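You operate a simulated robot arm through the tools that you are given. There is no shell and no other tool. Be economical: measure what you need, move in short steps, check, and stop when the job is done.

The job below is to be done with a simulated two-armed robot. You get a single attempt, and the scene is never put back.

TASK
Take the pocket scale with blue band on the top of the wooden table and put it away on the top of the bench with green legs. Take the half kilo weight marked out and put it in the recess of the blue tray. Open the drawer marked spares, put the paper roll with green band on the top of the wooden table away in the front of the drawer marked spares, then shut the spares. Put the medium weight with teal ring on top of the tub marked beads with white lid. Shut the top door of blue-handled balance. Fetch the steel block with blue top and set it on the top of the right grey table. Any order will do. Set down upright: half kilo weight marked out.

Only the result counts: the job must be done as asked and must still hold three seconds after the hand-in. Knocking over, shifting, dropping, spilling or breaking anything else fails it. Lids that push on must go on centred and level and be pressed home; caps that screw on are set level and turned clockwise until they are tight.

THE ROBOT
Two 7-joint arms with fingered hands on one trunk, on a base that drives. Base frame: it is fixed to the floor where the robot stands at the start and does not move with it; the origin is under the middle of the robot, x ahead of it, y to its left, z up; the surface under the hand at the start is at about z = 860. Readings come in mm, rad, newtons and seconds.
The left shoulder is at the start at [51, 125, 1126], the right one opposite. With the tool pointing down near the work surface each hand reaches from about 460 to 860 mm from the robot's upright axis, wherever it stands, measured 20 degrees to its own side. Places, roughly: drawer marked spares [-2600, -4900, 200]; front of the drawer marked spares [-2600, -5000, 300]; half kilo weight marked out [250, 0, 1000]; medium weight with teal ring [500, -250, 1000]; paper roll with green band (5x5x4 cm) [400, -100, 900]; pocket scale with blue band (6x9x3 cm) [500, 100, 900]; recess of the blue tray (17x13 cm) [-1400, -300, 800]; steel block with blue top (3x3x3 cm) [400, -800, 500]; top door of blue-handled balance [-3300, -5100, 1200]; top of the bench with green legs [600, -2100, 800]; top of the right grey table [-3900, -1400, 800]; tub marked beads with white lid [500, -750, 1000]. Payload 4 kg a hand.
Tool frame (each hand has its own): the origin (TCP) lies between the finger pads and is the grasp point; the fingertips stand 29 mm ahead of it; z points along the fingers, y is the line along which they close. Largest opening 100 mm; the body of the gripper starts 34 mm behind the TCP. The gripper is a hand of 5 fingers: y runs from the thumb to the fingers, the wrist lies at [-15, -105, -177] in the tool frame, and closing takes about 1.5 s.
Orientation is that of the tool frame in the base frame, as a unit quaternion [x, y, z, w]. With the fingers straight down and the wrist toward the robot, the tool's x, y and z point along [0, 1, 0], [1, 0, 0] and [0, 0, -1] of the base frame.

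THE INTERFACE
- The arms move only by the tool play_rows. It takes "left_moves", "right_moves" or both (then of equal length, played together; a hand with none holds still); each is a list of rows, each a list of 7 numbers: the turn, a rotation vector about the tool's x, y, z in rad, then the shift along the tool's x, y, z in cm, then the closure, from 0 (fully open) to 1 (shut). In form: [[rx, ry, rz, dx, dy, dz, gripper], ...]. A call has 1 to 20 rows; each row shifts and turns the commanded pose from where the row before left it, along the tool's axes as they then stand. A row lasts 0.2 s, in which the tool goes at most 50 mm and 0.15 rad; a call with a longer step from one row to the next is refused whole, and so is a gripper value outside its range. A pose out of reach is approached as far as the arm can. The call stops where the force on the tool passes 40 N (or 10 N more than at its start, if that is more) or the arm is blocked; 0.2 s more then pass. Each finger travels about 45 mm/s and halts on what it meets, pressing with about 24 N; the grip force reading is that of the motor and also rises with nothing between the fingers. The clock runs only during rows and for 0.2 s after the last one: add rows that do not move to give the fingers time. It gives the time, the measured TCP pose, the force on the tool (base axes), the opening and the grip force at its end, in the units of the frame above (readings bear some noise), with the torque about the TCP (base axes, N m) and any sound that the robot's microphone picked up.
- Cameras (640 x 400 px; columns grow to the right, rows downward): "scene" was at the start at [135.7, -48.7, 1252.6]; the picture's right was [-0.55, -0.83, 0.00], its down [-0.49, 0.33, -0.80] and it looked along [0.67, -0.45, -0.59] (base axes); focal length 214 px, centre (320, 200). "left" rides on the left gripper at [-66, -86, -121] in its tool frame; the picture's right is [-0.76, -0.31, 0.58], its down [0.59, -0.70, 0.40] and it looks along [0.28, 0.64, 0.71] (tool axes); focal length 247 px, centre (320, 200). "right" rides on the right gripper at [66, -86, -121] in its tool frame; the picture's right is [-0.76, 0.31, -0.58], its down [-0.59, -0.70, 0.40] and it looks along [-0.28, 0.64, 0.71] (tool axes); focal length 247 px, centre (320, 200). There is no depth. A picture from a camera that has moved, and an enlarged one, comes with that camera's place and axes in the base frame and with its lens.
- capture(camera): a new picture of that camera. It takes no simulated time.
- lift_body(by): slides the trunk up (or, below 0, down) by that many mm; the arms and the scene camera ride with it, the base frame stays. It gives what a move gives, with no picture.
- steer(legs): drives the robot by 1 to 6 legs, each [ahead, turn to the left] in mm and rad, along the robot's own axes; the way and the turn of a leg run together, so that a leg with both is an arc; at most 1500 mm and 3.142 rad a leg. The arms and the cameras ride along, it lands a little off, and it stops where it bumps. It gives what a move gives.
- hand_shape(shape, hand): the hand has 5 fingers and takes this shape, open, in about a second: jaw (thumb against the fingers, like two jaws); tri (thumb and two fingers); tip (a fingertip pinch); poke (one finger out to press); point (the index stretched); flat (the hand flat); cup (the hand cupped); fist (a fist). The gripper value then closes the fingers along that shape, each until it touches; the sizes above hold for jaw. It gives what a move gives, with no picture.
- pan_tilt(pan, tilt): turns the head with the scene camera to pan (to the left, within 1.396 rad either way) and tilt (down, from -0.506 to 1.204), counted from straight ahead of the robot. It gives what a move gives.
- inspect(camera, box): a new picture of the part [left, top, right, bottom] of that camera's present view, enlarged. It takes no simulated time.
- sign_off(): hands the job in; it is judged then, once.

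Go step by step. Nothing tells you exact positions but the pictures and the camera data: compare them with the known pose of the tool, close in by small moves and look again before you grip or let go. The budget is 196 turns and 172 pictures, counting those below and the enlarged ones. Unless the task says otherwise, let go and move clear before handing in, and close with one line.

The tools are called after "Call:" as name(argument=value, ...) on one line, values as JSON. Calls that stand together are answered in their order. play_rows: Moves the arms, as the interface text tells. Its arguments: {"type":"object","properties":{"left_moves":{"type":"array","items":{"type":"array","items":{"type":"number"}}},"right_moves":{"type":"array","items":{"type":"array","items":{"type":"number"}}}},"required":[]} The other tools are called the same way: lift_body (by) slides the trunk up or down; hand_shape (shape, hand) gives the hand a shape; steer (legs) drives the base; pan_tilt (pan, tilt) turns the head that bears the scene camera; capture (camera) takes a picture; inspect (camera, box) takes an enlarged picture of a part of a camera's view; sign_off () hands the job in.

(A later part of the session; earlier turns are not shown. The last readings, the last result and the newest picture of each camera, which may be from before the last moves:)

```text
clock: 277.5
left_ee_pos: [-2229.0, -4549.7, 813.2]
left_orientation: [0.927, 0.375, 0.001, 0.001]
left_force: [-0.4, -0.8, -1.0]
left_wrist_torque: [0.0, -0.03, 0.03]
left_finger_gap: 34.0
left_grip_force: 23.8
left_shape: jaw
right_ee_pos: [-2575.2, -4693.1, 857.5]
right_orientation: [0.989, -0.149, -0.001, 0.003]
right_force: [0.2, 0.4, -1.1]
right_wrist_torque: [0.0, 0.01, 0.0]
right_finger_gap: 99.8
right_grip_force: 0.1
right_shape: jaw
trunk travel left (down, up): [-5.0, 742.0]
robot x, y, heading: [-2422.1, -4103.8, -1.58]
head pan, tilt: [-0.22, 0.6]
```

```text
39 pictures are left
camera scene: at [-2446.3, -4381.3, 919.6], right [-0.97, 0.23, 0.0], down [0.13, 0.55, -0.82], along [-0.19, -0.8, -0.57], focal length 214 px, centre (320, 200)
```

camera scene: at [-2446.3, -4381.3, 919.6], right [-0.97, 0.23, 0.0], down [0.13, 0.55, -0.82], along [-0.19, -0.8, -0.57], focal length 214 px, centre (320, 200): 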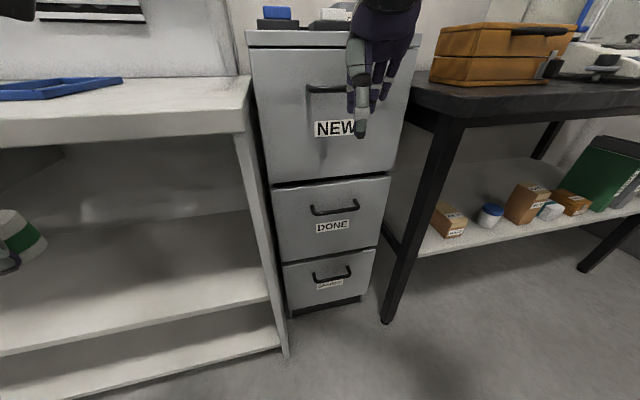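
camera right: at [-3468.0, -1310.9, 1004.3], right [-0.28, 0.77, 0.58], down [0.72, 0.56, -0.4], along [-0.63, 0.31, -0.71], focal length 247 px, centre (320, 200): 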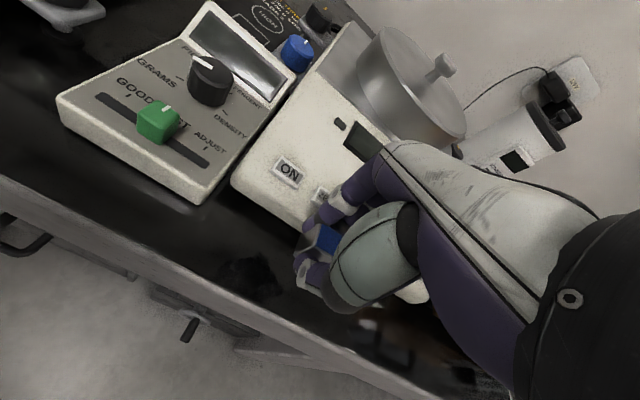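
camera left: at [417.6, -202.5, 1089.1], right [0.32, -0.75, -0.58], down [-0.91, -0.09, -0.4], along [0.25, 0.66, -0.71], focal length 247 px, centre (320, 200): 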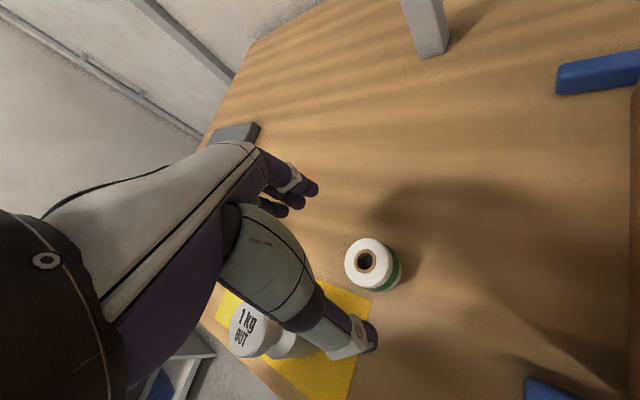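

Call:
inspect(camera="scene", box=[270, 180, 400, 320])

```text
2.86 times, centred on (335, 250) of scene
camera zoom: at [-2446.3, -4381.3, 919.6], right [-0.97, 0.23, 0.0], down [0.13, 0.55, -0.82], along [-0.19, -0.8, -0.57], focal length 613 px, centre (277, 57)
```

zoom: 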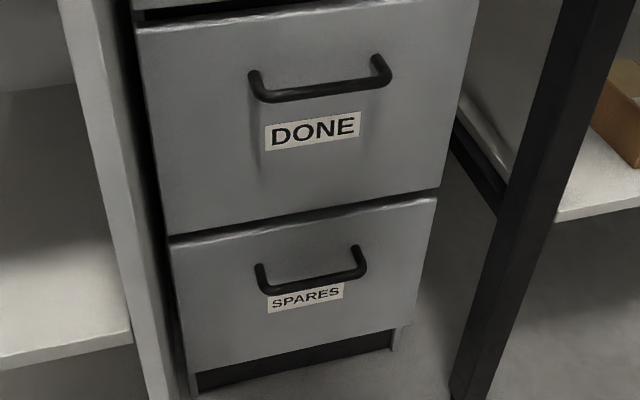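

The handle is a bow with about 40 mm standoff and a 130 mm span; bar near [-2596,-4825,257]. I'll lower the right hand in front of the cabinet, fingers partly closed, to hook behind it from above.

Call:
play_rows(right_moves=[[0, 0, -0.15, 0, 0, 0, 0.65], [0, 0, -0.15, 0, 0, 0, 0.65], [0, 0, 0, 0, 0, 4.8, 0.65], [0, 0, 0, 0, 0, 4.8, 0.65], [0, 0, 0, 0, 0, 4.8, 0.65], [0, 0, 0, 0, 0, 4.8, 0.65], [0, 0, 0, 0, 0, 4.8, 0.65], [0, 0, 0, 0, 0, 4.8, 0.65], [0, 0, 0, 0, 0, 4.8, 0.65], [0, 0, 0, 0, 0, 4.8, 0.65], [0, 0, 0, 0, 0, 4.8, 0.65], [0, 0, 0, 0, 0, 4.8, 0.65], [0, 0, 0, 0, 0, 4.8, 0.65]])

Call:
capture(camera="right")

Call:
capture(camera="scene")

```text
clock: 280.3
left_ee_pos: [-2228.2, -4550.2, 814.4]
left_orientation: [0.927, 0.375, 0.002, 0.0]
left_force: [-1.0, -1.0, 0.1]
left_wrist_torque: [0.0, 0.02, 0.02]
left_finger_gap: 33.7
left_grip_force: 24.2
left_shape: jaw
right_ee_pos: [-2578.0, -4694.3, 334.1]
right_orientation: [1.0, 0.0, 0.001, 0.002]
right_force: [-0.1, 0.3, -0.5]
right_wrist_torque: [0.0, -0.03, -0.03]
right_finger_gap: 35.3
right_grip_force: 0.0
right_shape: jaw
right hand out of reach, approached as far as the arm can: row 13
trunk travel left (down, up): [-5.0, 742.0]
robot x, y, heading: [-2424.0, -4102.2, -1.579]
head pan, tilt: [-0.22, 0.6]
```

```text
37 pictures are left
camera right: at [-2514.0, -4607.5, 455.4], right [-0.76, -0.3, 0.58], down [-0.59, 0.7, -0.4], along [-0.28, -0.64, -0.71], focal length 247 px, centre (320, 200)
```

right: 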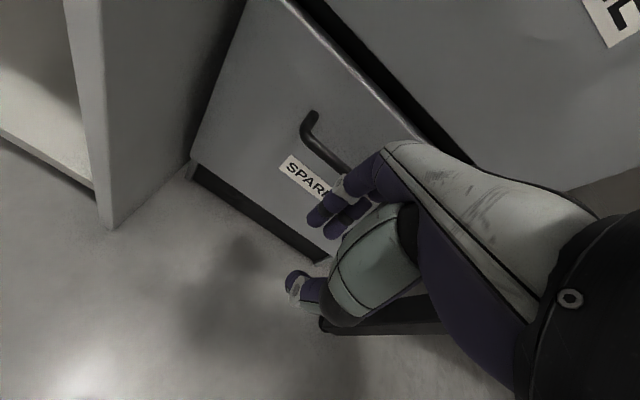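

```text
36 pictures are left
camera scene: at [-2446.6, -4381.1, 919.7], right [-0.97, 0.23, 0.0], down [0.13, 0.55, -0.82], along [-0.19, -0.8, -0.57], focal length 214 px, centre (320, 200)
```

scene: 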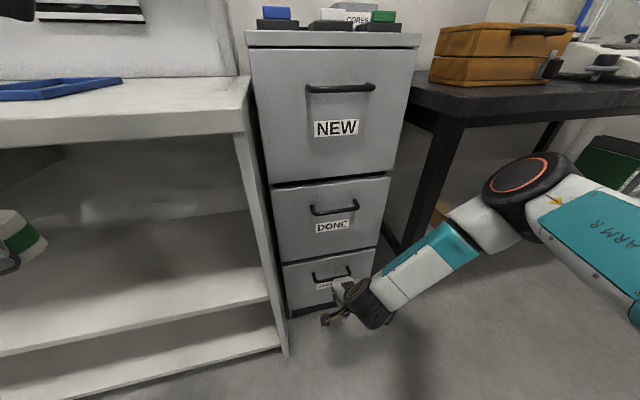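

Call:
play_rows(right_moves=[[0, 0, 0, 0, 0, -3, 0.65]])

Call:
steer(legs=[[70, 0]])

Call:
capture(camera="right")

Call:
inspect(camera="scene", box=[270, 180, 400, 320])

```text
clock: 280.7
left_ee_pos: [-2229.0, -4549.0, 813.8]
left_orientation: [0.927, 0.375, 0.0, 0.0]
left_force: [-0.2, -0.7, -0.5]
left_wrist_torque: [0.02, 0.01, 0.01]
left_finger_gap: 34.0
left_grip_force: 24.2
left_shape: jaw
right_ee_pos: [-2578.0, -4693.9, 364.4]
right_orientation: [1.0, -0.001, 0.001, 0.001]
right_force: [0.4, -0.1, 0.3]
right_wrist_torque: [-0.03, 0.01, -0.01]
right_finger_gap: 35.3
right_grip_force: 0.0
right_shape: jaw
trunk travel left (down, up): [-5.0, 742.0]
robot x, y, heading: [-2424.7, -4100.6, -1.575]
head pan, tilt: [-0.22, 0.6]
```

```text
clock: 281.7
left_ee_pos: [-2228.9, -4613.9, 813.6]
left_orientation: [0.927, 0.375, 0.001, 0.001]
left_force: [-0.2, 0.5, -0.8]
left_wrist_torque: [-0.04, 0.0, 0.02]
left_finger_gap: 33.9
left_grip_force: 23.9
left_shape: jaw
right_ee_pos: [-2579.5, -4758.5, 366.3]
right_orientation: [1.0, -0.001, -0.001, 0.001]
right_force: [-0.6, 0.6, -0.1]
right_wrist_torque: [-0.02, 0.01, 0.01]
right_finger_gap: 35.6
right_grip_force: 0.0
right_shape: jaw
trunk travel left (down, up): [-5.0, 742.0]
robot x, y, heading: [-2420.9, -4172.1, -1.577]
head pan, tilt: [-0.22, 0.6]
```

```text
35 pictures are left
camera right: at [-2515.0, -4672.5, 485.9], right [-0.76, -0.3, 0.58], down [-0.59, 0.7, -0.4], along [-0.28, -0.64, -0.71], focal length 247 px, centre (320, 200)
```

right: 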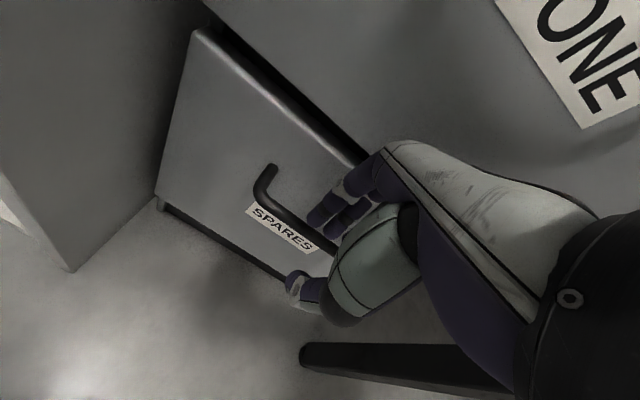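

```text
2.86 times, centred on (335, 250) of scene
camera zoom: at [-2447.2, -4446.5, 920.0], right [-0.97, 0.23, 0.0], down [0.13, 0.55, -0.83], along [-0.19, -0.8, -0.56], focal length 613 px, centre (277, 57)
```

zoom: 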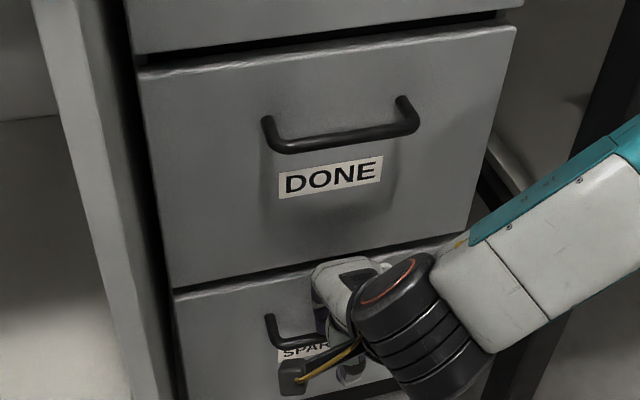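

Two-view fix: the bar is at about [-2591,-4797,303]. I'll move the hand above it and check before inserting the fingers.

Call:
play_rows(right_moves=[[0, 0, 0, -0.6, 1.8, 0, 0.75], [0, 0, 0, -0.6, 1.8, 0, 0.75], [0, 0, 0, 0, 0, 1.2, 0.75]])

Call:
capture(camera="right")

```text
clock: 282.4
left_ee_pos: [-2229.3, -4612.1, 814.7]
left_orientation: [0.927, 0.375, 0.001, 0.001]
left_force: [-0.4, 0.5, -0.2]
left_wrist_torque: [-0.02, 0.01, 0.0]
left_finger_gap: 33.9
left_grip_force: 24.4
left_shape: jaw
right_ee_pos: [-2589.3, -4786.2, 355.9]
right_orientation: [1.0, 0.001, 0.002, -0.005]
right_force: [-1.9, 20.2, 16.3]
right_wrist_torque: [-0.88, 0.14, -0.34]
right_finger_gap: 22.4
right_grip_force: 0.2
right_shape: jaw
trunk travel left (down, up): [-5.0, 742.0]
robot x, y, heading: [-2426.2, -4168.9, -1.582]
head pan, tilt: [-0.22, 0.6]
stopped in row 3 (right hand): the force on the tool passed its limit at 45 N (the readings are from after the stop); the commanded pose is now the measured one
```

```text
33 pictures are left
camera right: at [-2525.8, -4701.8, 478.7], right [-0.76, -0.31, 0.57], down [-0.59, 0.71, -0.4], along [-0.28, -0.64, -0.72], focal length 247 px, centre (320, 200)
```

right: 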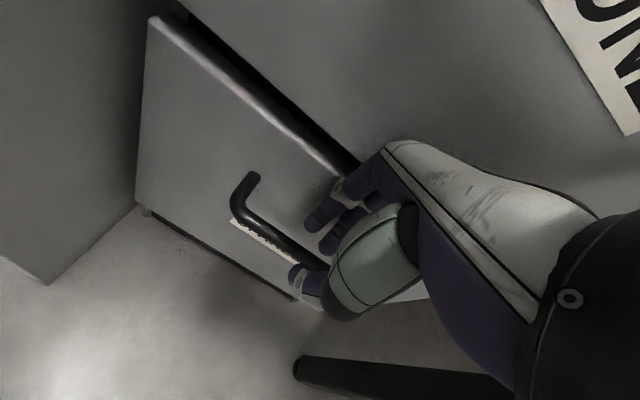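

Knuckles touched the drawer face, so a straight top-down hook is too tight. I'll back off, pitch the hand 0.6 rad forward, and advance along the fingers so the bar slides between thumb and fingers.

Call:
play_rows(right_moves=[[0, 0, 0, 0, -2, 0, 0.65], [0, 0, 0, 0, -2, -1, 0.65], [-0.15, 0, 0, 0, 0, 0, 0.6], [-0.15, 0, 0, 0, 0, 0, 0.6], [-0.15, 0, 0, 0, 0, 0, 0.6], [-0.15, 0, 0, 0, 0, 0, 0.6]])

Call:
capture(camera="right")

```text
clock: 283.9
left_ee_pos: [-2230.5, -4615.3, 813.3]
left_orientation: [0.927, 0.375, 0.001, 0.0]
left_force: [0.7, -0.2, -0.8]
left_wrist_torque: [0.0, 0.02, 0.02]
left_finger_gap: 34.0
left_grip_force: 24.3
left_shape: jaw
right_ee_pos: [-2612.6, -4754.5, 400.5]
right_orientation: [0.956, -0.001, 0.002, 0.292]
right_force: [-0.4, 0.1, -0.9]
right_wrist_torque: [0.0, 0.01, 0.04]
right_finger_gap: 39.7
right_grip_force: 0.1
right_shape: jaw
right hand out of reach, approached as far as the arm can: row 5, 6
trunk travel left (down, up): [-5.0, 742.0]
robot x, y, heading: [-2423.9, -4167.2, -1.576]
head pan, tilt: [-0.22, 0.6]
```

```text
32 pictures are left
camera right: at [-2549.7, -4615.2, 451.9], right [-0.76, 0.07, 0.65], down [-0.59, 0.36, -0.73], along [-0.28, -0.93, -0.23], focal length 247 px, centre (320, 200)
```

right: 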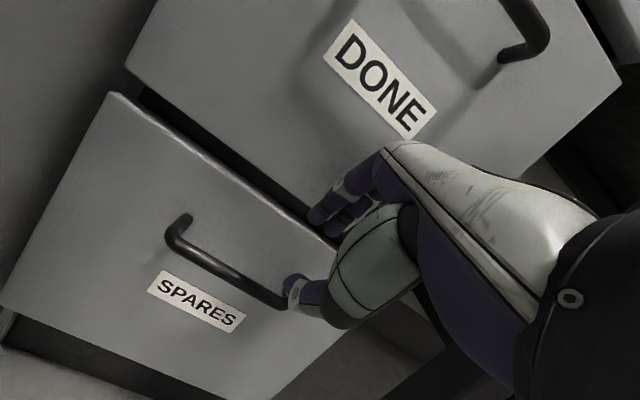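

Call:
play_rows(right_moves=[[0, 0, 0, 1.03, -0.88, 1.3, 0.6], [0, 0, 0, 1.03, -0.88, 1.3, 0.6]])

```text
clock: 284.4
left_ee_pos: [-2229.8, -4615.0, 815.7]
left_orientation: [0.926, 0.376, 0.0, 0.001]
left_force: [0.3, 0.4, -0.4]
left_wrist_torque: [0.02, 0.02, 0.02]
left_finger_gap: 34.0
left_grip_force: 23.8
left_shape: jaw
right_ee_pos: [-2612.5, -4755.4, 398.3]
right_orientation: [0.957, 0.0, 0.002, 0.291]
right_force: [-0.5, 0.3, 0.2]
right_wrist_torque: [0.0, 0.0, -0.01]
right_finger_gap: 39.9
right_grip_force: 0.1
right_shape: jaw
right hand out of reach, approached as far as the arm can: row 1, 2
trunk travel left (down, up): [-5.0, 742.0]
robot x, y, heading: [-2425.6, -4169.3, -1.583]
head pan, tilt: [-0.22, 0.6]
```

The wrist is at a joint limit this close; I'll back the base 150 mm so the forearm is flatter, and reach forward again.

Call:
steer(legs=[[-150, 0]])

Call:
play_rows(right_moves=[[0, 0, 0, 0.5, 3.0, 2.0, 0.6], [0, 0, 0, 0.5, 3.0, 2.0, 0.6], [0, 0, 0, 0.5, 3.0, 2.0, 0.6], [0, 0, 0, 0.5, 2.5, 1.7, 0.6], [0, 0, 0, 0, -0.88, 1.3, 0.6], [0, 0, 0, 0, -0.88, 1.3, 0.6]])

```text
clock: 285.8
left_ee_pos: [-2228.8, -4465.2, 813.6]
left_orientation: [0.927, 0.375, 0.0, 0.001]
left_force: [-0.5, -0.4, -1.5]
left_wrist_torque: [-0.03, 0.0, 0.01]
left_finger_gap: 34.2
left_grip_force: 24.0
left_shape: jaw
right_ee_pos: [-2611.4, -4606.9, 398.6]
right_orientation: [0.956, -0.001, 0.002, 0.292]
right_force: [0.9, -0.6, 0.3]
right_wrist_torque: [-0.03, 0.01, -0.03]
right_finger_gap: 39.7
right_grip_force: 0.1
right_shape: jaw
trunk travel left (down, up): [-5.0, 742.0]
robot x, y, heading: [-2424.3, -4024.7, -1.58]
head pan, tilt: [-0.22, 0.6]
```

```text
clock: 287.2
left_ee_pos: [-2228.0, -4465.7, 814.2]
left_orientation: [0.927, 0.376, 0.001, 0.001]
left_force: [-0.3, -0.2, 0.0]
left_wrist_torque: [0.0, -0.01, 0.0]
left_finger_gap: 34.0
left_grip_force: 24.4
left_shape: jaw
right_ee_pos: [-2616.2, -4734.2, 404.4]
right_orientation: [0.957, 0.001, 0.003, 0.291]
right_force: [-0.6, 0.2, 0.3]
right_wrist_torque: [0.01, -0.02, -0.02]
right_finger_gap: 39.7
right_grip_force: 0.1
right_shape: jaw
right hand out of reach, approached as far as the arm can: row 2, 3, 4, 5, 6
trunk travel left (down, up): [-5.0, 742.0]
robot x, y, heading: [-2420.7, -4023.0, -1.582]
head pan, tilt: [-0.22, 0.6]
```

The arm can't go lower at that pitch. With the hand vertical it can; I'll level it again and try a flat hand, whose straight fingers should slip behind the bar.

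Call:
play_rows(right_moves=[[0, 0, 0, 0, -2, -1, 0.6], [0.148, 0, 0, 0, 0, 0, 0.4], [0.148, 0, 0, 0, 0, 0, 0.2], [0.148, 0, 0, 0, 0, 0, 0], [0.145, 0, 0, 0, 0, 0, 0]])

Call:
hand_shape(hand="right", shape="flat")

Call:
capture(camera="right")

Call:
inspect(camera="scene", box=[240, 170, 480, 360])

```text
clock: 288.4
left_ee_pos: [-2228.1, -4464.5, 814.5]
left_orientation: [0.927, 0.375, 0.0, 0.0]
left_force: [-0.9, 0.6, 0.3]
left_wrist_torque: [0.01, 0.0, 0.01]
left_finger_gap: 34.0
left_grip_force: 23.9
left_shape: jaw
right_ee_pos: [-2615.6, -4710.7, 401.5]
right_orientation: [1.0, 0.002, 0.002, 0.001]
right_force: [-0.3, 0.3, 0.0]
right_wrist_torque: [-0.03, -0.03, 0.0]
right_finger_gap: 99.9
right_grip_force: 0.1
right_shape: jaw
trunk travel left (down, up): [-5.0, 742.0]
robot x, y, heading: [-2420.5, -4019.6, -1.58]
head pan, tilt: [-0.22, 0.6]
```

```text
clock: 289.3
left_ee_pos: [-2227.8, -4465.9, 813.9]
left_orientation: [0.927, 0.375, 0.001, 0.0]
left_force: [0.2, 0.6, -0.6]
left_wrist_torque: [0.0, 0.01, -0.01]
left_finger_gap: 33.9
left_grip_force: 24.2
left_shape: jaw
right_ee_pos: [-2615.7, -4710.7, 402.0]
right_orientation: [1.0, 0.002, 0.001, 0.001]
right_force: [-0.1, 0.2, 0.4]
right_wrist_torque: [0.02, -0.04, -0.02]
right_finger_gap: 93.1
right_grip_force: 0.0
right_shape: flat
trunk travel left (down, up): [-5.0, 742.0]
robot x, y, heading: [-2421.9, -4017.5, -1.583]
head pan, tilt: [-0.22, 0.6]
```

```text
31 pictures are left
camera right: at [-2552.6, -4624.2, 522.6], right [-0.76, -0.31, 0.58], down [-0.59, 0.7, -0.4], along [-0.28, -0.64, -0.71], focal length 247 px, centre (320, 200)
```

right: 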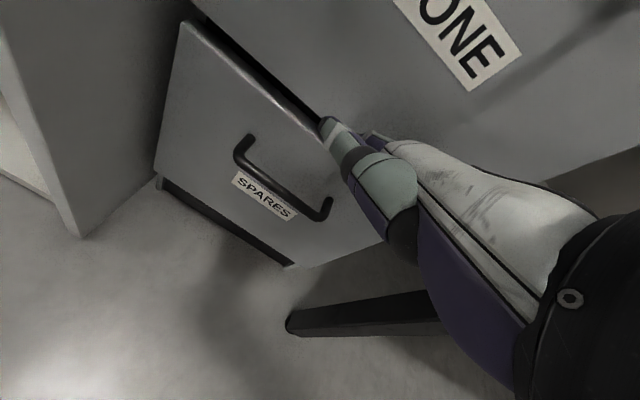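

```text
2.11 times, centred on (360, 265) of scene
camera zoom: at [-2445.7, -4297.2, 919.6], right [-0.97, 0.23, 0.0], down [0.13, 0.55, -0.82], along [-0.19, -0.8, -0.57], focal length 452 px, centre (236, 63)
```

zoom: 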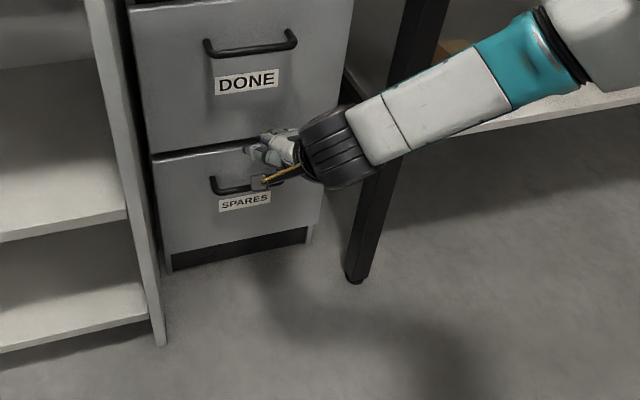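

In the flat shape the fingers run along the hand's own slant. Tilting the hand back ~0.55 rad should make it hang vertical and thin; I'll do that and look.

Call:
play_rows(right_moves=[[0.14, 0, 0, 0, 0, 0, 0], [0.14, 0, 0, 0, 0, 0, 0], [0.14, 0, 0, 0, 0, 0, 0], [0.14, 0, 0, 0, 0, 0, 0]])

Call:
inspect(camera="scene", box=[240, 190, 400, 320])

Call:
capture(camera="right")

```text
clock: 290.3
left_ee_pos: [-2228.5, -4464.9, 814.4]
left_orientation: [0.927, 0.375, 0.0, 0.0]
left_force: [0.0, 1.1, -1.3]
left_wrist_torque: [0.01, 0.0, -0.01]
left_finger_gap: 34.0
left_grip_force: 24.0
left_shape: jaw
right_ee_pos: [-2621.2, -4704.1, 405.5]
right_orientation: [0.961, 0.002, 0.002, -0.276]
right_force: [0.4, 0.2, 0.0]
right_wrist_torque: [-0.03, 0.0, 0.0]
right_finger_gap: 93.1
right_grip_force: 0.0
right_shape: flat
right hand out of reach, approached as far as the arm can: row 4
trunk travel left (down, up): [-5.0, 742.0]
robot x, y, heading: [-2420.3, -4020.9, -1.574]
head pan, tilt: [-0.22, 0.6]
```

```text
3.08 times, centred on (320, 255) of scene
camera zoom: at [-2445.6, -4297.0, 919.7], right [-0.97, 0.23, 0.0], down [0.13, 0.55, -0.82], along [-0.19, -0.8, -0.57], focal length 660 px, centre (320, 31)
```

zoom: 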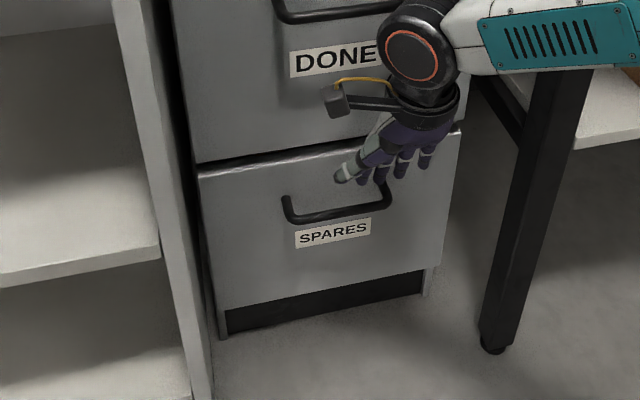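

```text
28 pictures are left
camera right: at [-2557.1, -4694.6, 555.0], right [-0.76, -0.57, 0.32], down [-0.59, 0.81, 0.03], along [-0.28, -0.17, -0.95], focal length 247 px, centre (320, 200)
```

right: 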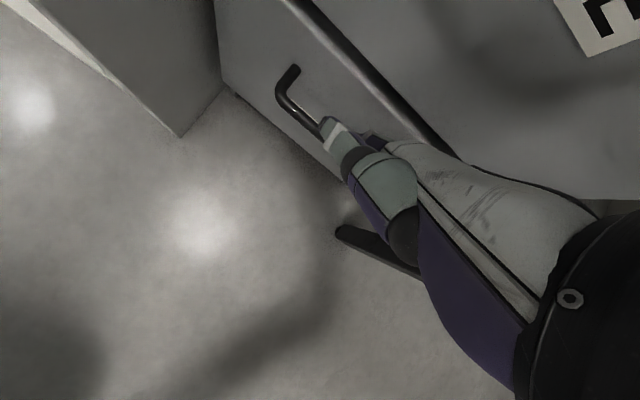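

The flat hand is still too thick for the gap behind the bar. I'll go back to jaw with a moderate forward pitch (0.4) and test how low the arm can get in free space.

Call:
hand_shape(hand="right", shape="jaw")

Call:
play_rows(right_moves=[[-0.14, 0, 0, 0, -0.5, 0, 0.6], [-0.14, 0, 0, 0, 0, 0, 0.6], [-0.14, 0, 0, 0, 0, 0, 0.6], [-0.14, 0, 0, 0, 0, 0, 0.6], [0, 0, 0, 0, 0, 3, 0.6], [0, 0, 0, 0, 0, 3, 0.6], [0, 0, 0, 0, 0, 3, 0.6], [0, 0, 0, 0, 0, 3, 0.6]])

Call:
play_rows(right_moves=[[-0.13, 0, 0, 0, 0, 0, 0.6], [-0.13, 0, 0, 0, 0, 0, 0.6], [-0.13, 0, 0, 0, 0, 0, 0.6]])

```text
clock: 291.2
left_ee_pos: [-2227.9, -4465.3, 813.5]
left_orientation: [0.927, 0.376, 0.001, 0.001]
left_force: [0.2, -0.3, -0.7]
left_wrist_torque: [0.01, 0.02, -0.02]
left_finger_gap: 33.9
left_grip_force: 24.2
left_shape: jaw
right_ee_pos: [-2621.0, -4704.7, 406.3]
right_orientation: [0.962, 0.0, 0.003, -0.273]
right_force: [-0.8, 0.0, 0.6]
right_wrist_torque: [0.02, 0.0, 0.02]
right_finger_gap: 100.0
right_grip_force: 0.0
right_shape: jaw
trunk travel left (down, up): [-5.0, 742.0]
robot x, y, heading: [-2421.8, -4021.4, -1.581]
head pan, tilt: [-0.22, 0.6]
```

```text
clock: 293.0
left_ee_pos: [-2228.6, -4464.9, 813.8]
left_orientation: [0.927, 0.376, 0.0, 0.001]
left_force: [-0.6, 0.1, -0.7]
left_wrist_torque: [-0.02, -0.01, -0.02]
left_finger_gap: 33.9
left_grip_force: 24.5
left_shape: jaw
right_ee_pos: [-2636.3, -4686.8, 315.4]
right_orientation: [1.0, 0.001, 0.002, 0.002]
right_force: [0.4, 0.0, -0.1]
right_wrist_torque: [-0.03, -0.02, 0.0]
right_finger_gap: 40.3
right_grip_force: 0.1
right_shape: jaw
right hand out of reach, approached as far as the arm can: row 7, 8
trunk travel left (down, up): [-5.0, 742.0]
robot x, y, heading: [-2424.7, -4018.9, -1.582]
head pan, tilt: [-0.22, 0.6]
```

```text
clock: 293.8
left_ee_pos: [-2228.7, -4465.0, 814.0]
left_orientation: [0.927, 0.375, 0.0, 0.001]
left_force: [-0.3, -0.5, -0.6]
left_wrist_torque: [-0.01, 0.0, -0.02]
left_finger_gap: 34.1
left_grip_force: 24.2
left_shape: jaw
right_ee_pos: [-2650.2, -4681.3, 344.9]
right_orientation: [0.981, 0.0, 0.002, 0.196]
right_force: [-0.7, 0.4, 0.2]
right_wrist_torque: [0.01, -0.01, 0.0]
right_finger_gap: 40.7
right_grip_force: 0.0
right_shape: jaw
right hand out of reach, approached as far as the arm can: row 1, 2, 3
trunk travel left (down, up): [-5.0, 742.0]
robot x, y, heading: [-2425.3, -4016.8, -1.581]
head pan, tilt: [-0.22, 0.6]
```

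The arm wants the target further to its right, so I'll shift the robot 135 mm to its left.

Call:
steer(legs=[[0, 1.276], [140, 0], [0, -1.276]])

Call:
play_rows(right_moves=[[0, 0, 0, -2, 0, 0, 0.6], [0, 0, 0, -2, 0, 0, 0.6], [0, 0, 0, -2, -0.8, 1.8, 0.6], [0, 0, 0, -1, -0.8, 1.8, 0.6]])

```text
clock: 295.5
left_ee_pos: [-2090.3, -4374.4, 813.0]
left_orientation: [0.849, 0.528, 0.002, 0.0]
left_force: [0.0, 0.0, -0.2]
left_wrist_torque: [0.02, 0.02, 0.0]
left_finger_gap: 34.1
left_grip_force: 23.7
left_shape: jaw
right_ee_pos: [-2433.8, -4721.8, 340.3]
right_orientation: [0.97, 0.15, 0.023, 0.192]
right_force: [-6.2, 1.6, 1.0]
right_wrist_torque: [0.0, -0.16, -0.16]
right_finger_gap: 39.6
right_grip_force: 0.0
right_shape: jaw
trunk travel left (down, up): [-5.0, 742.0]
robot x, y, heading: [-2422.1, -4021.5, -1.239]
head pan, tilt: [-0.22, 0.6]
stopped in leg 1: the force on the tool passed its limit at 102 N (the readings are from after the stop); the commanded pose is now the measured one
```

```text
clock: 296.5
left_ee_pos: [-2089.7, -4374.3, 813.2]
left_orientation: [0.85, 0.528, 0.001, 0.0]
left_force: [-1.2, 0.1, -0.5]
left_wrist_torque: [-0.02, 0.02, 0.02]
left_finger_gap: 34.1
left_grip_force: 23.5
left_shape: jaw
right_ee_pos: [-2503.5, -4741.0, 315.1]
right_orientation: [0.969, 0.151, 0.025, 0.192]
right_force: [-0.6, -0.3, 0.5]
right_wrist_torque: [0.01, 0.04, -0.02]
right_finger_gap: 40.2
right_grip_force: 0.1
right_shape: jaw
right hand out of reach, approached as far as the arm can: row 4
trunk travel left (down, up): [-5.0, 742.0]
robot x, y, heading: [-2422.8, -4017.0, -1.239]
head pan, tilt: [-0.22, 0.6]
```

The hand bumped the white shelf unit's side while sweeping; I'll check nothing moved.

Call:
capture(camera="scene")

```text
27 pictures are left
camera scene: at [-2352.0, -4288.7, 919.6], right [-0.99, -0.11, 0.0], down [-0.06, 0.56, -0.82], along [0.09, -0.82, -0.57], focal length 214 px, centre (320, 200)
```

scene: 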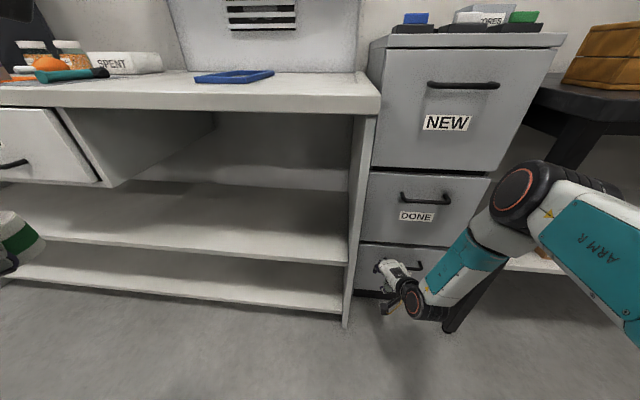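

Nothing moved. From this heading the arm reaches low enough; I'll move the hand in front of the handle, square it, raise it a little and check.

Call:
play_rows(right_moves=[[0, 0, 0, -4.2, -1.24, -0.5, 0.6], [0, 0, 0, -4.2, -1.24, -0.5, 0.6], [0, 0, 0, 0, 1.0, -2.5, 0.6], [0, 0, 0, 0, 1.0, -2.5, 0.6], [0, -0.0585, 0.143, 0, 0, 0, 0.6], [0, -0.0585, 0.143, 0, 0, 0, 0.6]])

Call:
capture(camera="right")

```text
refused: row 5 steps farther than a row can; nothing moved
```

```text
26 pictures are left
camera right: at [-2478.7, -4601.1, 393.5], right [-0.7, -0.29, 0.66], down [-0.72, 0.3, -0.63], along [-0.01, -0.91, -0.41], focal length 247 px, centre (320, 200)
```

right: 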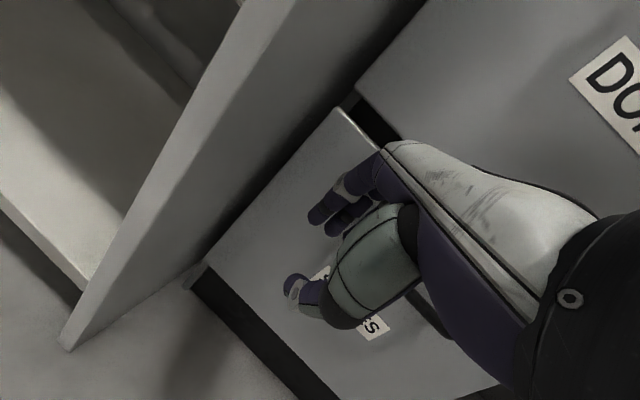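

Call:
play_rows(right_moves=[[0, 0, 0, -4.2, -1.24, -0.5, 0.6], [0, 0, 0, -4.2, -1.24, -0.5, 0.6], [0, 0, 0, 0, 1.0, -2.5, 0.6], [0, 0, 0, 0, 1.0, -2.5, 0.6], [0, -0.039, 0.095, 0, 0, 0, 0.6], [0, -0.039, 0.095, 0, 0, 0, 0.6], [0, -0.039, 0.095, 0, 0, 0, 0.6]])

Call:
capture(camera="right")

```text
clock: 298.1
left_ee_pos: [-2090.0, -4374.4, 813.7]
left_orientation: [0.849, 0.528, 0.001, 0.001]
left_force: [-0.3, 0.6, -0.6]
left_wrist_torque: [-0.01, -0.02, -0.01]
left_finger_gap: 33.8
left_grip_force: 23.9
left_shape: jaw
right_ee_pos: [-2590.4, -4739.5, 368.0]
right_orientation: [0.981, 0.0, -0.007, 0.195]
right_force: [0.8, -0.2, 1.3]
right_wrist_torque: [0.0, -0.02, 0.01]
right_finger_gap: 40.2
right_grip_force: 0.1
right_shape: jaw
trunk travel left (down, up): [-5.0, 742.0]
robot x, y, heading: [-2420.6, -4020.5, -1.24]
head pan, tilt: [-0.22, 0.6]
```

```text
25 pictures are left
camera right: at [-2525.0, -4614.3, 447.7], right [-0.75, -0.06, 0.66], down [-0.59, 0.5, -0.63], along [-0.29, -0.87, -0.41], focal length 247 px, centre (320, 200)
```

right: 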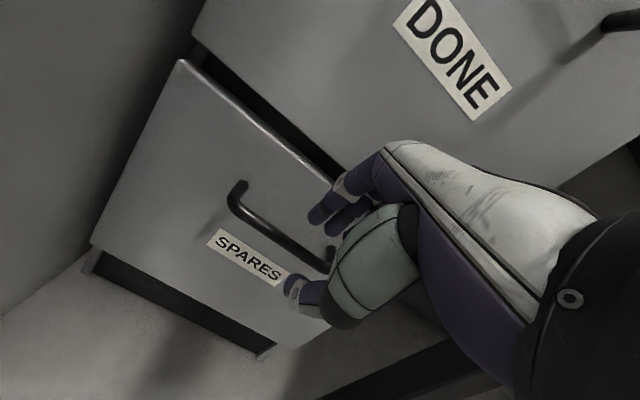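

The bar lines up between fingers and thumb. I'll narrow the grip a little and advance along the fingers.

Call:
play_rows(right_moves=[[0, 0, 0, 0, 1.2, 0, 0.72], [0, 0, 0, 0, 1.3, 0, 0.72], [0, 0, 0, 0, 0, 1.2, 0.72], [0, 0, 0, 0, 0, 1.2, 0.72], [0, 0, 0, 0, 0, 1.0, 0.72], [0, 0, 0, 0, 0, 1.0, 0.72]])

Call:
capture(camera="right")

```text
clock: 299.5
left_ee_pos: [-2089.8, -4373.7, 813.5]
left_orientation: [0.849, 0.529, 0.002, 0.0]
left_force: [-0.5, -0.2, -0.7]
left_wrist_torque: [0.02, 0.02, 0.01]
left_finger_gap: 33.9
left_grip_force: 23.5
left_shape: jaw
right_ee_pos: [-2589.9, -4779.9, 337.8]
right_orientation: [0.981, 0.0, -0.005, 0.195]
right_force: [-1.2, -0.4, 0.2]
right_wrist_torque: [0.02, 0.0, 0.03]
right_finger_gap: 28.0
right_grip_force: 0.0
right_shape: jaw
trunk travel left (down, up): [-5.0, 742.0]
robot x, y, heading: [-2419.7, -4018.4, -1.239]
head pan, tilt: [-0.22, 0.6]
```

```text
24 pictures are left
camera right: at [-2525.4, -4654.5, 416.2], right [-0.75, -0.06, 0.66], down [-0.6, 0.5, -0.63], along [-0.29, -0.87, -0.41], focal length 247 px, centre (320, 200)
```

right: 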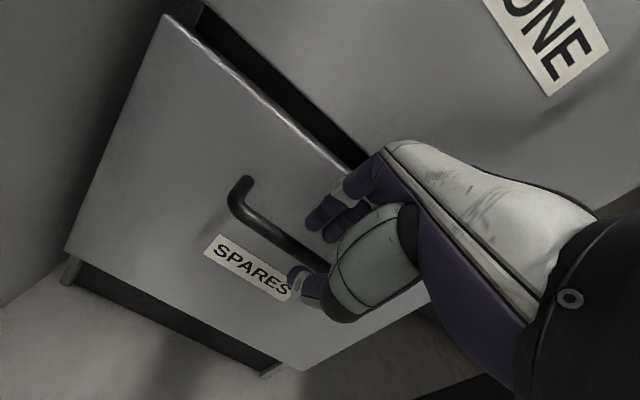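

Call:
play_rows(right_moves=[[0, 0, 0, 0, 0, 0.8, 0.72], [0, 0, 0, 0, 0, 0.8, 0.72], [0, 0, 0, 0, 0, 0.4, 0.72]])

Call:
inspect(camera="right", box=[200, 140, 420, 330])

```text
clock: 300.3
left_ee_pos: [-2090.1, -4373.5, 813.6]
left_orientation: [0.85, 0.527, 0.001, 0.0]
left_force: [0.4, -0.2, 0.6]
left_wrist_torque: [0.02, -0.01, 0.03]
left_finger_gap: 33.7
left_grip_force: 24.7
left_shape: jaw
right_ee_pos: [-2590.7, -4788.2, 319.2]
right_orientation: [0.981, 0.001, -0.004, 0.194]
right_force: [0.5, 1.4, 0.5]
right_wrist_torque: [-0.03, 0.01, 0.02]
right_finger_gap: 28.1
right_grip_force: 0.0
right_shape: jaw
trunk travel left (down, up): [-5.0, 742.0]
robot x, y, heading: [-2425.1, -4019.7, -1.239]
head pan, tilt: [-0.22, 0.6]
```

```text
2.11 times, centred on (310, 235) of right
camera zoom: at [-2525.6, -4661.7, 397.8], right [-0.75, -0.06, 0.66], down [-0.59, 0.5, -0.63], along [-0.29, -0.87, -0.41], focal length 520 px, centre (341, 126)
```

zoom: 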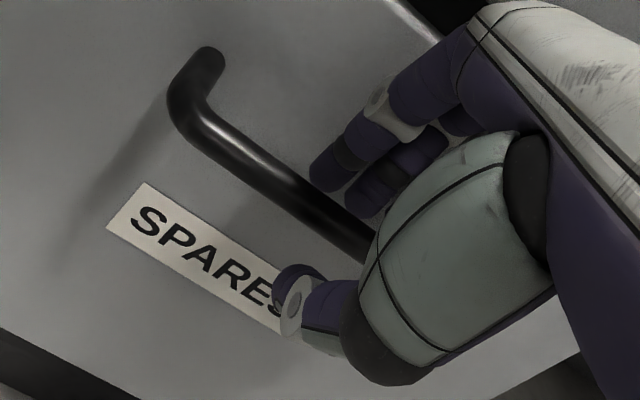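

Excellent, the bar lies between the fingers and thumb. I'll close on it.

Call:
play_rows(right_moves=[[0, 0, 0, 0, 0, 0.3, 0.72], [0, 0, 0, 0, 0, 0, 1], [0, 0, 0, 0, 0, 0, 1], [0, 0, 0, 0, 0, 0, 1], [0, 0, 0, 0, 0, 0, 1]])

Call:
inspect(camera="right", box=[200, 140, 420, 330])

```text
clock: 301.5
left_ee_pos: [-2090.3, -4375.4, 813.9]
left_orientation: [0.849, 0.528, 0.001, -0.001]
left_force: [0.3, 0.6, -0.3]
left_wrist_torque: [0.03, 0.0, -0.04]
left_finger_gap: 33.8
left_grip_force: 23.6
left_shape: jaw
right_ee_pos: [-2590.8, -4788.1, 315.2]
right_orientation: [0.981, 0.001, -0.005, 0.194]
right_force: [0.2, -0.8, -6.2]
right_wrist_torque: [0.04, 0.14, 0.08]
right_finger_gap: 5.5
right_grip_force: 24.1
right_shape: jaw
trunk travel left (down, up): [-5.0, 742.0]
robot x, y, heading: [-2424.4, -4019.8, -1.237]
head pan, tilt: [-0.22, 0.6]
```

```text
2.11 times, centred on (310, 235) of right
camera zoom: at [-2525.5, -4663.0, 394.4], right [-0.75, -0.06, 0.66], down [-0.6, 0.5, -0.63], along [-0.29, -0.86, -0.41], focal length 520 px, centre (341, 126)
```

zoom: 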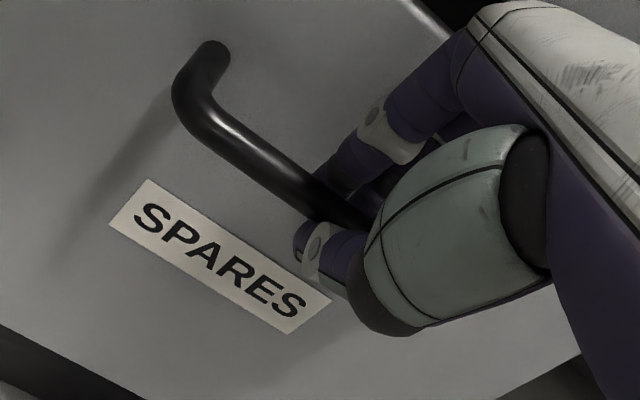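

Gripped. Pull straight out by arm, 12 cm first.

Call:
play_rows(right_moves=[[0, 0, 0, 0, -0.95, -0.38, 1], [0, 0, 0, 0, -1.85, -0.76, 1], [0, 0, 0, 0, -1.85, -0.76, 1], [0, 0, 0, 0, -1.85, -0.76, 1], [0, 0, 0, 0, -1.85, -0.76, 1], [0, 0, 0, 0, -1.85, -0.76, 1], [0, 0, 0, 0, -1.85, -0.76, 1]])

Call:
inspect(camera="scene", box=[300, 150, 520, 340])

```text
clock: 303.1
left_ee_pos: [-2089.7, -4375.6, 813.2]
left_orientation: [0.85, 0.527, 0.001, 0.001]
left_force: [0.7, -0.5, -0.3]
left_wrist_torque: [0.01, 0.03, -0.02]
left_finger_gap: 33.7
left_grip_force: 23.6
left_shape: jaw
right_ee_pos: [-2590.6, -4659.4, 317.0]
right_orientation: [0.981, 0.001, -0.005, 0.195]
right_force: [3.5, 0.6, -3.5]
right_wrist_torque: [0.05, 0.05, 0.1]
right_finger_gap: 5.3
right_grip_force: 23.8
right_shape: jaw
trunk travel left (down, up): [-5.0, 742.0]
robot x, y, heading: [-2423.6, -4019.9, -1.244]
head pan, tilt: [-0.22, 0.6]
```

```text
2.11 times, centred on (410, 245) of scene
camera zoom: at [-2352.1, -4289.0, 919.5], right [-0.99, -0.11, 0.0], down [-0.06, 0.56, -0.82], along [0.09, -0.82, -0.57], focal length 452 px, centre (130, 105)
```

zoom: 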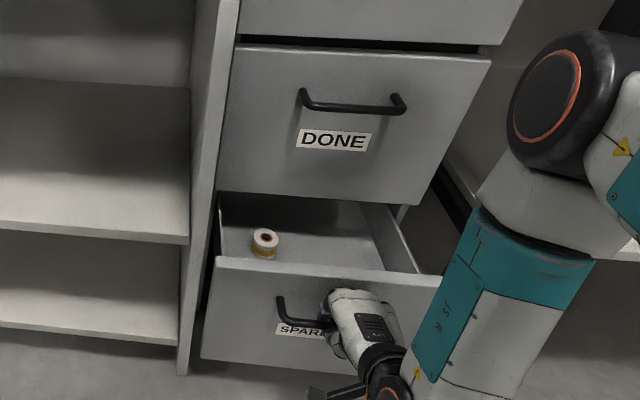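

Call:
play_rows(right_moves=[[0, 0, 0, 0, -1.85, -0.76, 1], [0, 0, 0, 0, -1.85, -0.76, 1], [0, 0, 0, 0, -1.85, -0.76, 1], [0, 0, 0, 0, -1.85, -0.76, 1], [0, 0, 0, 0, -1.85, -0.76, 1], [0, 0, 0, 0, -1.85, -0.76, 1], [0, 0, 0, 0, -1.85, -0.76, 1]])

```text
clock: 304.7
left_ee_pos: [-2089.7, -4373.7, 813.8]
left_orientation: [0.849, 0.528, 0.002, -0.001]
left_force: [-0.6, 0.0, -0.8]
left_wrist_torque: [0.0, 0.0, 0.0]
left_finger_gap: 33.8
left_grip_force: 23.9
left_shape: jaw
right_ee_pos: [-2597.0, -4544.3, 367.2]
right_orientation: [0.981, 0.0, -0.006, 0.193]
right_force: [0.5, 0.6, -1.3]
right_wrist_torque: [0.01, 0.01, -0.03]
right_finger_gap: 2.6
right_grip_force: 24.1
right_shape: jaw
right hand out of reach, approached as far as the arm can: row 1, 2, 3, 4, 5, 6, 7
trunk travel left (down, up): [-5.0, 742.0]
robot x, y, heading: [-2423.7, -4025.3, -1.242]
head pan, tilt: [-0.22, 0.6]
```

Call:
inspect(camera="scene", box=[280, 150, 520, 340])

```text
2.11 times, centred on (400, 245) of scene
camera zoom: at [-2351.9, -4288.6, 919.6], right [-0.99, -0.11, 0.0], down [-0.06, 0.56, -0.82], along [0.09, -0.82, -0.57], focal length 452 px, centre (152, 105)
```

zoom: 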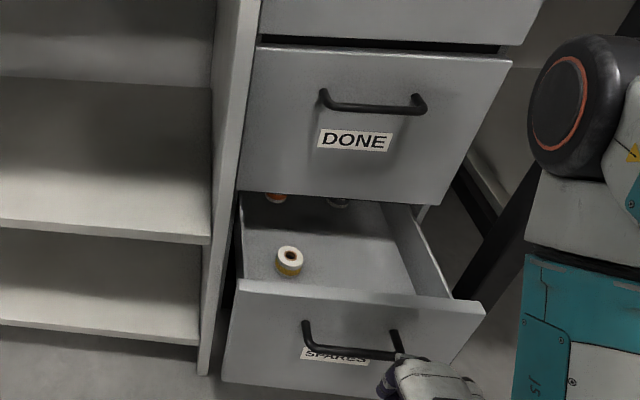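

The grip slipped after about 168 mm of opening. To open further I'll hook closed fingers over the inside of the drawer front and drive the base back.

Call:
play_rows(right_moves=[[0, 0, 0, 0, 1.7, -4.15, 1], [0, 0, 0, 0, 1.7, -4.15, 1], [0.13, 0, 0, 0, 0, 0, 1], [0.13, 0, 0, 0, 0, 0, 1], [0.13, 0, 0, 0, 0, 0, 1], [0, 0, 0, 0, 4.2, 0, 1], [0, 0, 0, 0, 4.2, 0, 1], [0, 0, 0, 0, 4.2, 0, 1], [0, 0, 0, 0, 4.2, 0, 1]])

Call:
capture(camera="right")

```text
clock: 306.7
left_ee_pos: [-2089.7, -4373.8, 813.7]
left_orientation: [0.849, 0.528, 0.001, 0.001]
left_force: [0.5, -0.6, -0.6]
left_wrist_torque: [0.02, 0.02, 0.01]
left_finger_gap: 34.0
left_grip_force: 24.3
left_shape: jaw
right_ee_pos: [-2595.7, -4712.9, 454.7]
right_orientation: [1.0, 0.0, -0.006, 0.001]
right_force: [0.5, 0.8, 1.1]
right_wrist_torque: [-0.01, 0.01, 0.02]
right_finger_gap: 2.5
right_grip_force: 23.8
right_shape: jaw
trunk travel left (down, up): [-5.0, 742.0]
robot x, y, heading: [-2422.5, -4022.4, -1.241]
head pan, tilt: [-0.22, 0.6]
```

```text
19 pictures are left
camera right: at [-2530.1, -4625.5, 575.5], right [-0.75, -0.31, 0.59], down [-0.59, 0.7, -0.39], along [-0.29, -0.64, -0.71], focal length 247 px, centre (320, 200)
```

right: 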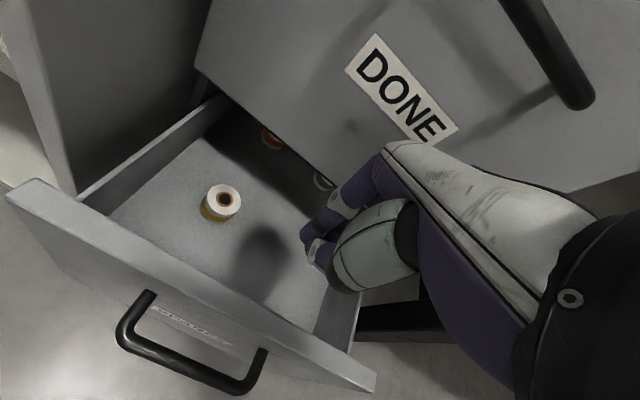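

Call:
play_rows(right_moves=[[0, 0, 0, 0, 0.3, 2.4, 1], [0, 0, 0, 0, 0, 2.4, 1], [0, 0, 0, 0, 0, 2.2, 1], [0, 0, 0, 0, -1.5, 0, 1], [0, 0, 0, 0, -1.5, 0, 1], [0, 0, 0, 0, -1.9, 0, 1], [0, 0, 0, 0, -1.9, 0, 1], [0, 0, 0, 0, -1.9, 0, 1], [0, 0, 0, 0, -1.9, 0, 1], [0, 0, 0, 0, -1.9, 0, 1], [0, 0, 0, 0, -1.9, 0, 1], [0, 0, 0, 0, -1.9, 0, 1]])

Call:
capture(camera="right")

```text
clock: 309.3
left_ee_pos: [-2088.6, -4373.9, 812.8]
left_orientation: [0.85, 0.528, 0.002, 0.001]
left_force: [-0.6, -0.6, -0.8]
left_wrist_torque: [0.01, 0.0, 0.01]
left_finger_gap: 33.8
left_grip_force: 23.9
left_shape: jaw
right_ee_pos: [-2597.4, -4552.3, 384.0]
right_orientation: [1.0, 0.0, -0.005, 0.001]
right_force: [-0.9, -0.2, -1.0]
right_wrist_torque: [-0.01, 0.02, 0.02]
right_finger_gap: 2.8
right_grip_force: 23.7
right_shape: jaw
trunk travel left (down, up): [-5.0, 742.0]
robot x, y, heading: [-2424.4, -4017.3, -1.243]
head pan, tilt: [-0.22, 0.6]
```

```text
18 pictures are left
camera right: at [-2531.1, -4465.1, 504.4], right [-0.75, -0.31, 0.59], down [-0.59, 0.7, -0.39], along [-0.29, -0.64, -0.71], focal length 247 px, centre (320, 200)
```

right: 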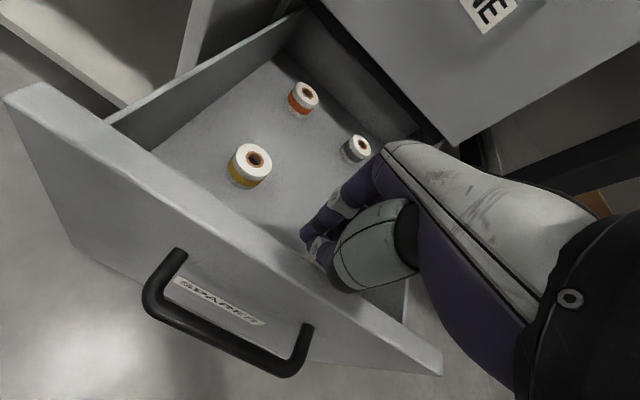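

The drawer is fully open; the front-right floor is free. I'll raise the right hand out, turn right, and bring the roll over with the left hand.

Call:
play_rows(right_moves=[[0, 0, 0, 0, 0.5, -4, 1], [0, 0, 0, 0, 0, -5, 1], [0, 0, 0, 0, 0, -5, 1], [0, 0, 0, 0, 0, -5, 1], [0, 0, 0, 0, 0, -5, 1], [0, 0, 0, 0, 0, -5, 1], [0, 0, 0, 0, 0, -5, 1]])

Call:
steer(legs=[[0, -1.17]])

Call:
play_rows(left_moves=[[0, 0, 0.134, 0, 0, 0, 1], [0, 0, 0.134, 0, 0, 0, 1], [0, 0, 0.134, 0, 0, 0, 1], [0, 0, 0.134, 0, 0, 0, 1], [0, 0, 0.134, 0, 0, 0, 1], [0, 0, 0.134, 0, 0, 0, 1], [0, 0, 0.134, 0, 0, 0, 1], [0, 0, 0.134, 0, 0, 0, 1]])

```text
clock: 310.9
left_ee_pos: [-2088.9, -4374.8, 814.2]
left_orientation: [0.849, 0.528, 0.001, 0.0]
left_force: [-0.5, -0.7, -1.1]
left_wrist_torque: [-0.01, 0.01, -0.01]
left_finger_gap: 34.0
left_grip_force: 24.2
left_shape: jaw
right_ee_pos: [-2602.2, -4594.1, 713.7]
right_orientation: [1.0, 0.0, -0.006, 0.001]
right_force: [-0.4, -0.2, 0.0]
right_wrist_torque: [0.03, 0.03, -0.01]
right_finger_gap: 2.9
right_grip_force: 24.3
right_shape: jaw
right hand out of reach, approached as far as the arm can: row 3, 4, 5
trunk travel left (down, up): [-5.0, 742.0]
robot x, y, heading: [-2424.3, -4018.9, -1.242]
head pan, tilt: [-0.22, 0.6]
```

```text
clock: 314.3
left_ee_pos: [-2620.7, -4465.6, 814.5]
left_orientation: [1.0, -0.029, 0.001, 0.0]
left_force: [-0.2, 0.5, -1.0]
left_wrist_torque: [0.01, 0.0, -0.01]
left_finger_gap: 34.0
left_grip_force: 24.2
left_shape: jaw
right_ee_pos: [-3024.0, -4080.3, 712.5]
right_orientation: [0.833, -0.553, -0.005, -0.001]
right_force: [-0.1, 0.5, 0.1]
right_wrist_torque: [0.03, -0.01, -0.02]
right_finger_gap: 2.9
right_grip_force: 24.4
right_shape: jaw
trunk travel left (down, up): [-5.0, 742.0]
robot x, y, heading: [-2424.2, -4019.0, -2.408]
head pan, tilt: [-0.22, 0.6]
```

```text
clock: 316.1
left_ee_pos: [-2619.9, -4465.0, 812.7]
left_orientation: [0.844, -0.537, 0.001, -0.001]
left_force: [-1.0, 0.4, 0.5]
left_wrist_torque: [-0.02, 0.0, -0.02]
left_finger_gap: 33.9
left_grip_force: 24.5
left_shape: jaw
right_ee_pos: [-3024.2, -4079.2, 714.2]
right_orientation: [0.833, -0.553, -0.005, -0.001]
right_force: [-0.2, -0.5, -0.2]
right_wrist_torque: [0.01, 0.01, -0.01]
right_finger_gap: 2.9
right_grip_force: 24.4
right_shape: jaw
trunk travel left (down, up): [-5.0, 742.0]
robot x, y, heading: [-2422.1, -4019.4, -2.406]
head pan, tilt: [-0.22, 0.6]
```

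Call:
play_rows(left_moves=[[0, 0, 0, 3.97, 1.79, 0, 1], [0, 0, 0, 3.97, 1.79, 0, 1], [0, 0, 0, 3.97, 1.79, 0, 1], [0, 0, 0, 3.97, 1.79, 0, 1], [0, 0, 0, 0, 0, 4.5, 1], [0, 0, 0, 0, 0, 4.5, 1], [0, 0, 0, 0, 0, 4.5, 1], [0, 0, 0, 0, 0, 4.5, 1], [0, 0, 0, 0, 0, 4.5, 1], [0, 0, 0, 0, 0, 4.5, 1], [0, 0, 0, 0, 0, 4.5, 1], [0, 0, 0, 0, 0, 4.5, 1]])

Call:
capture(camera="left")

```text
clock: 318.7
left_ee_pos: [-2616.2, -4639.5, 454.9]
left_orientation: [0.844, -0.536, 0.001, 0.001]
left_force: [-0.4, 0.5, -0.5]
left_wrist_torque: [-0.03, -0.02, -0.02]
left_finger_gap: 33.6
left_grip_force: 23.9
left_shape: jaw
right_ee_pos: [-3024.7, -4079.2, 714.9]
right_orientation: [0.834, -0.552, -0.005, -0.002]
right_force: [0.3, 0.4, 1.1]
right_wrist_torque: [-0.01, 0.0, 0.02]
right_finger_gap: 2.8
right_grip_force: 23.6
right_shape: jaw
trunk travel left (down, up): [-5.0, 742.0]
robot x, y, heading: [-2420.6, -4016.4, -2.415]
head pan, tilt: [-0.22, 0.6]
```

```text
17 pictures are left
camera left: at [-2566.7, -4543.8, 575.0], right [-0.04, 0.81, -0.58], down [0.89, -0.23, -0.4], along [-0.46, -0.53, -0.71], focal length 247 px, centre (320, 200)
```

left: 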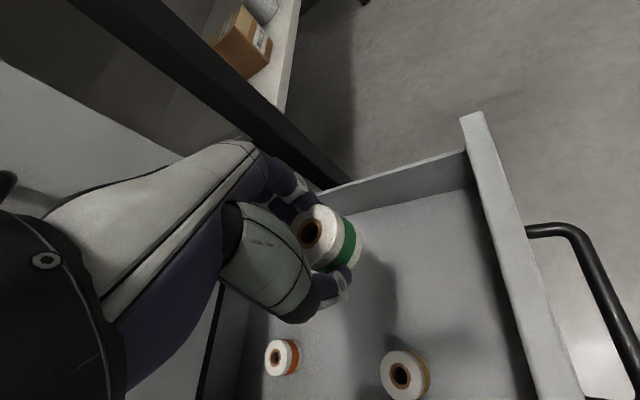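

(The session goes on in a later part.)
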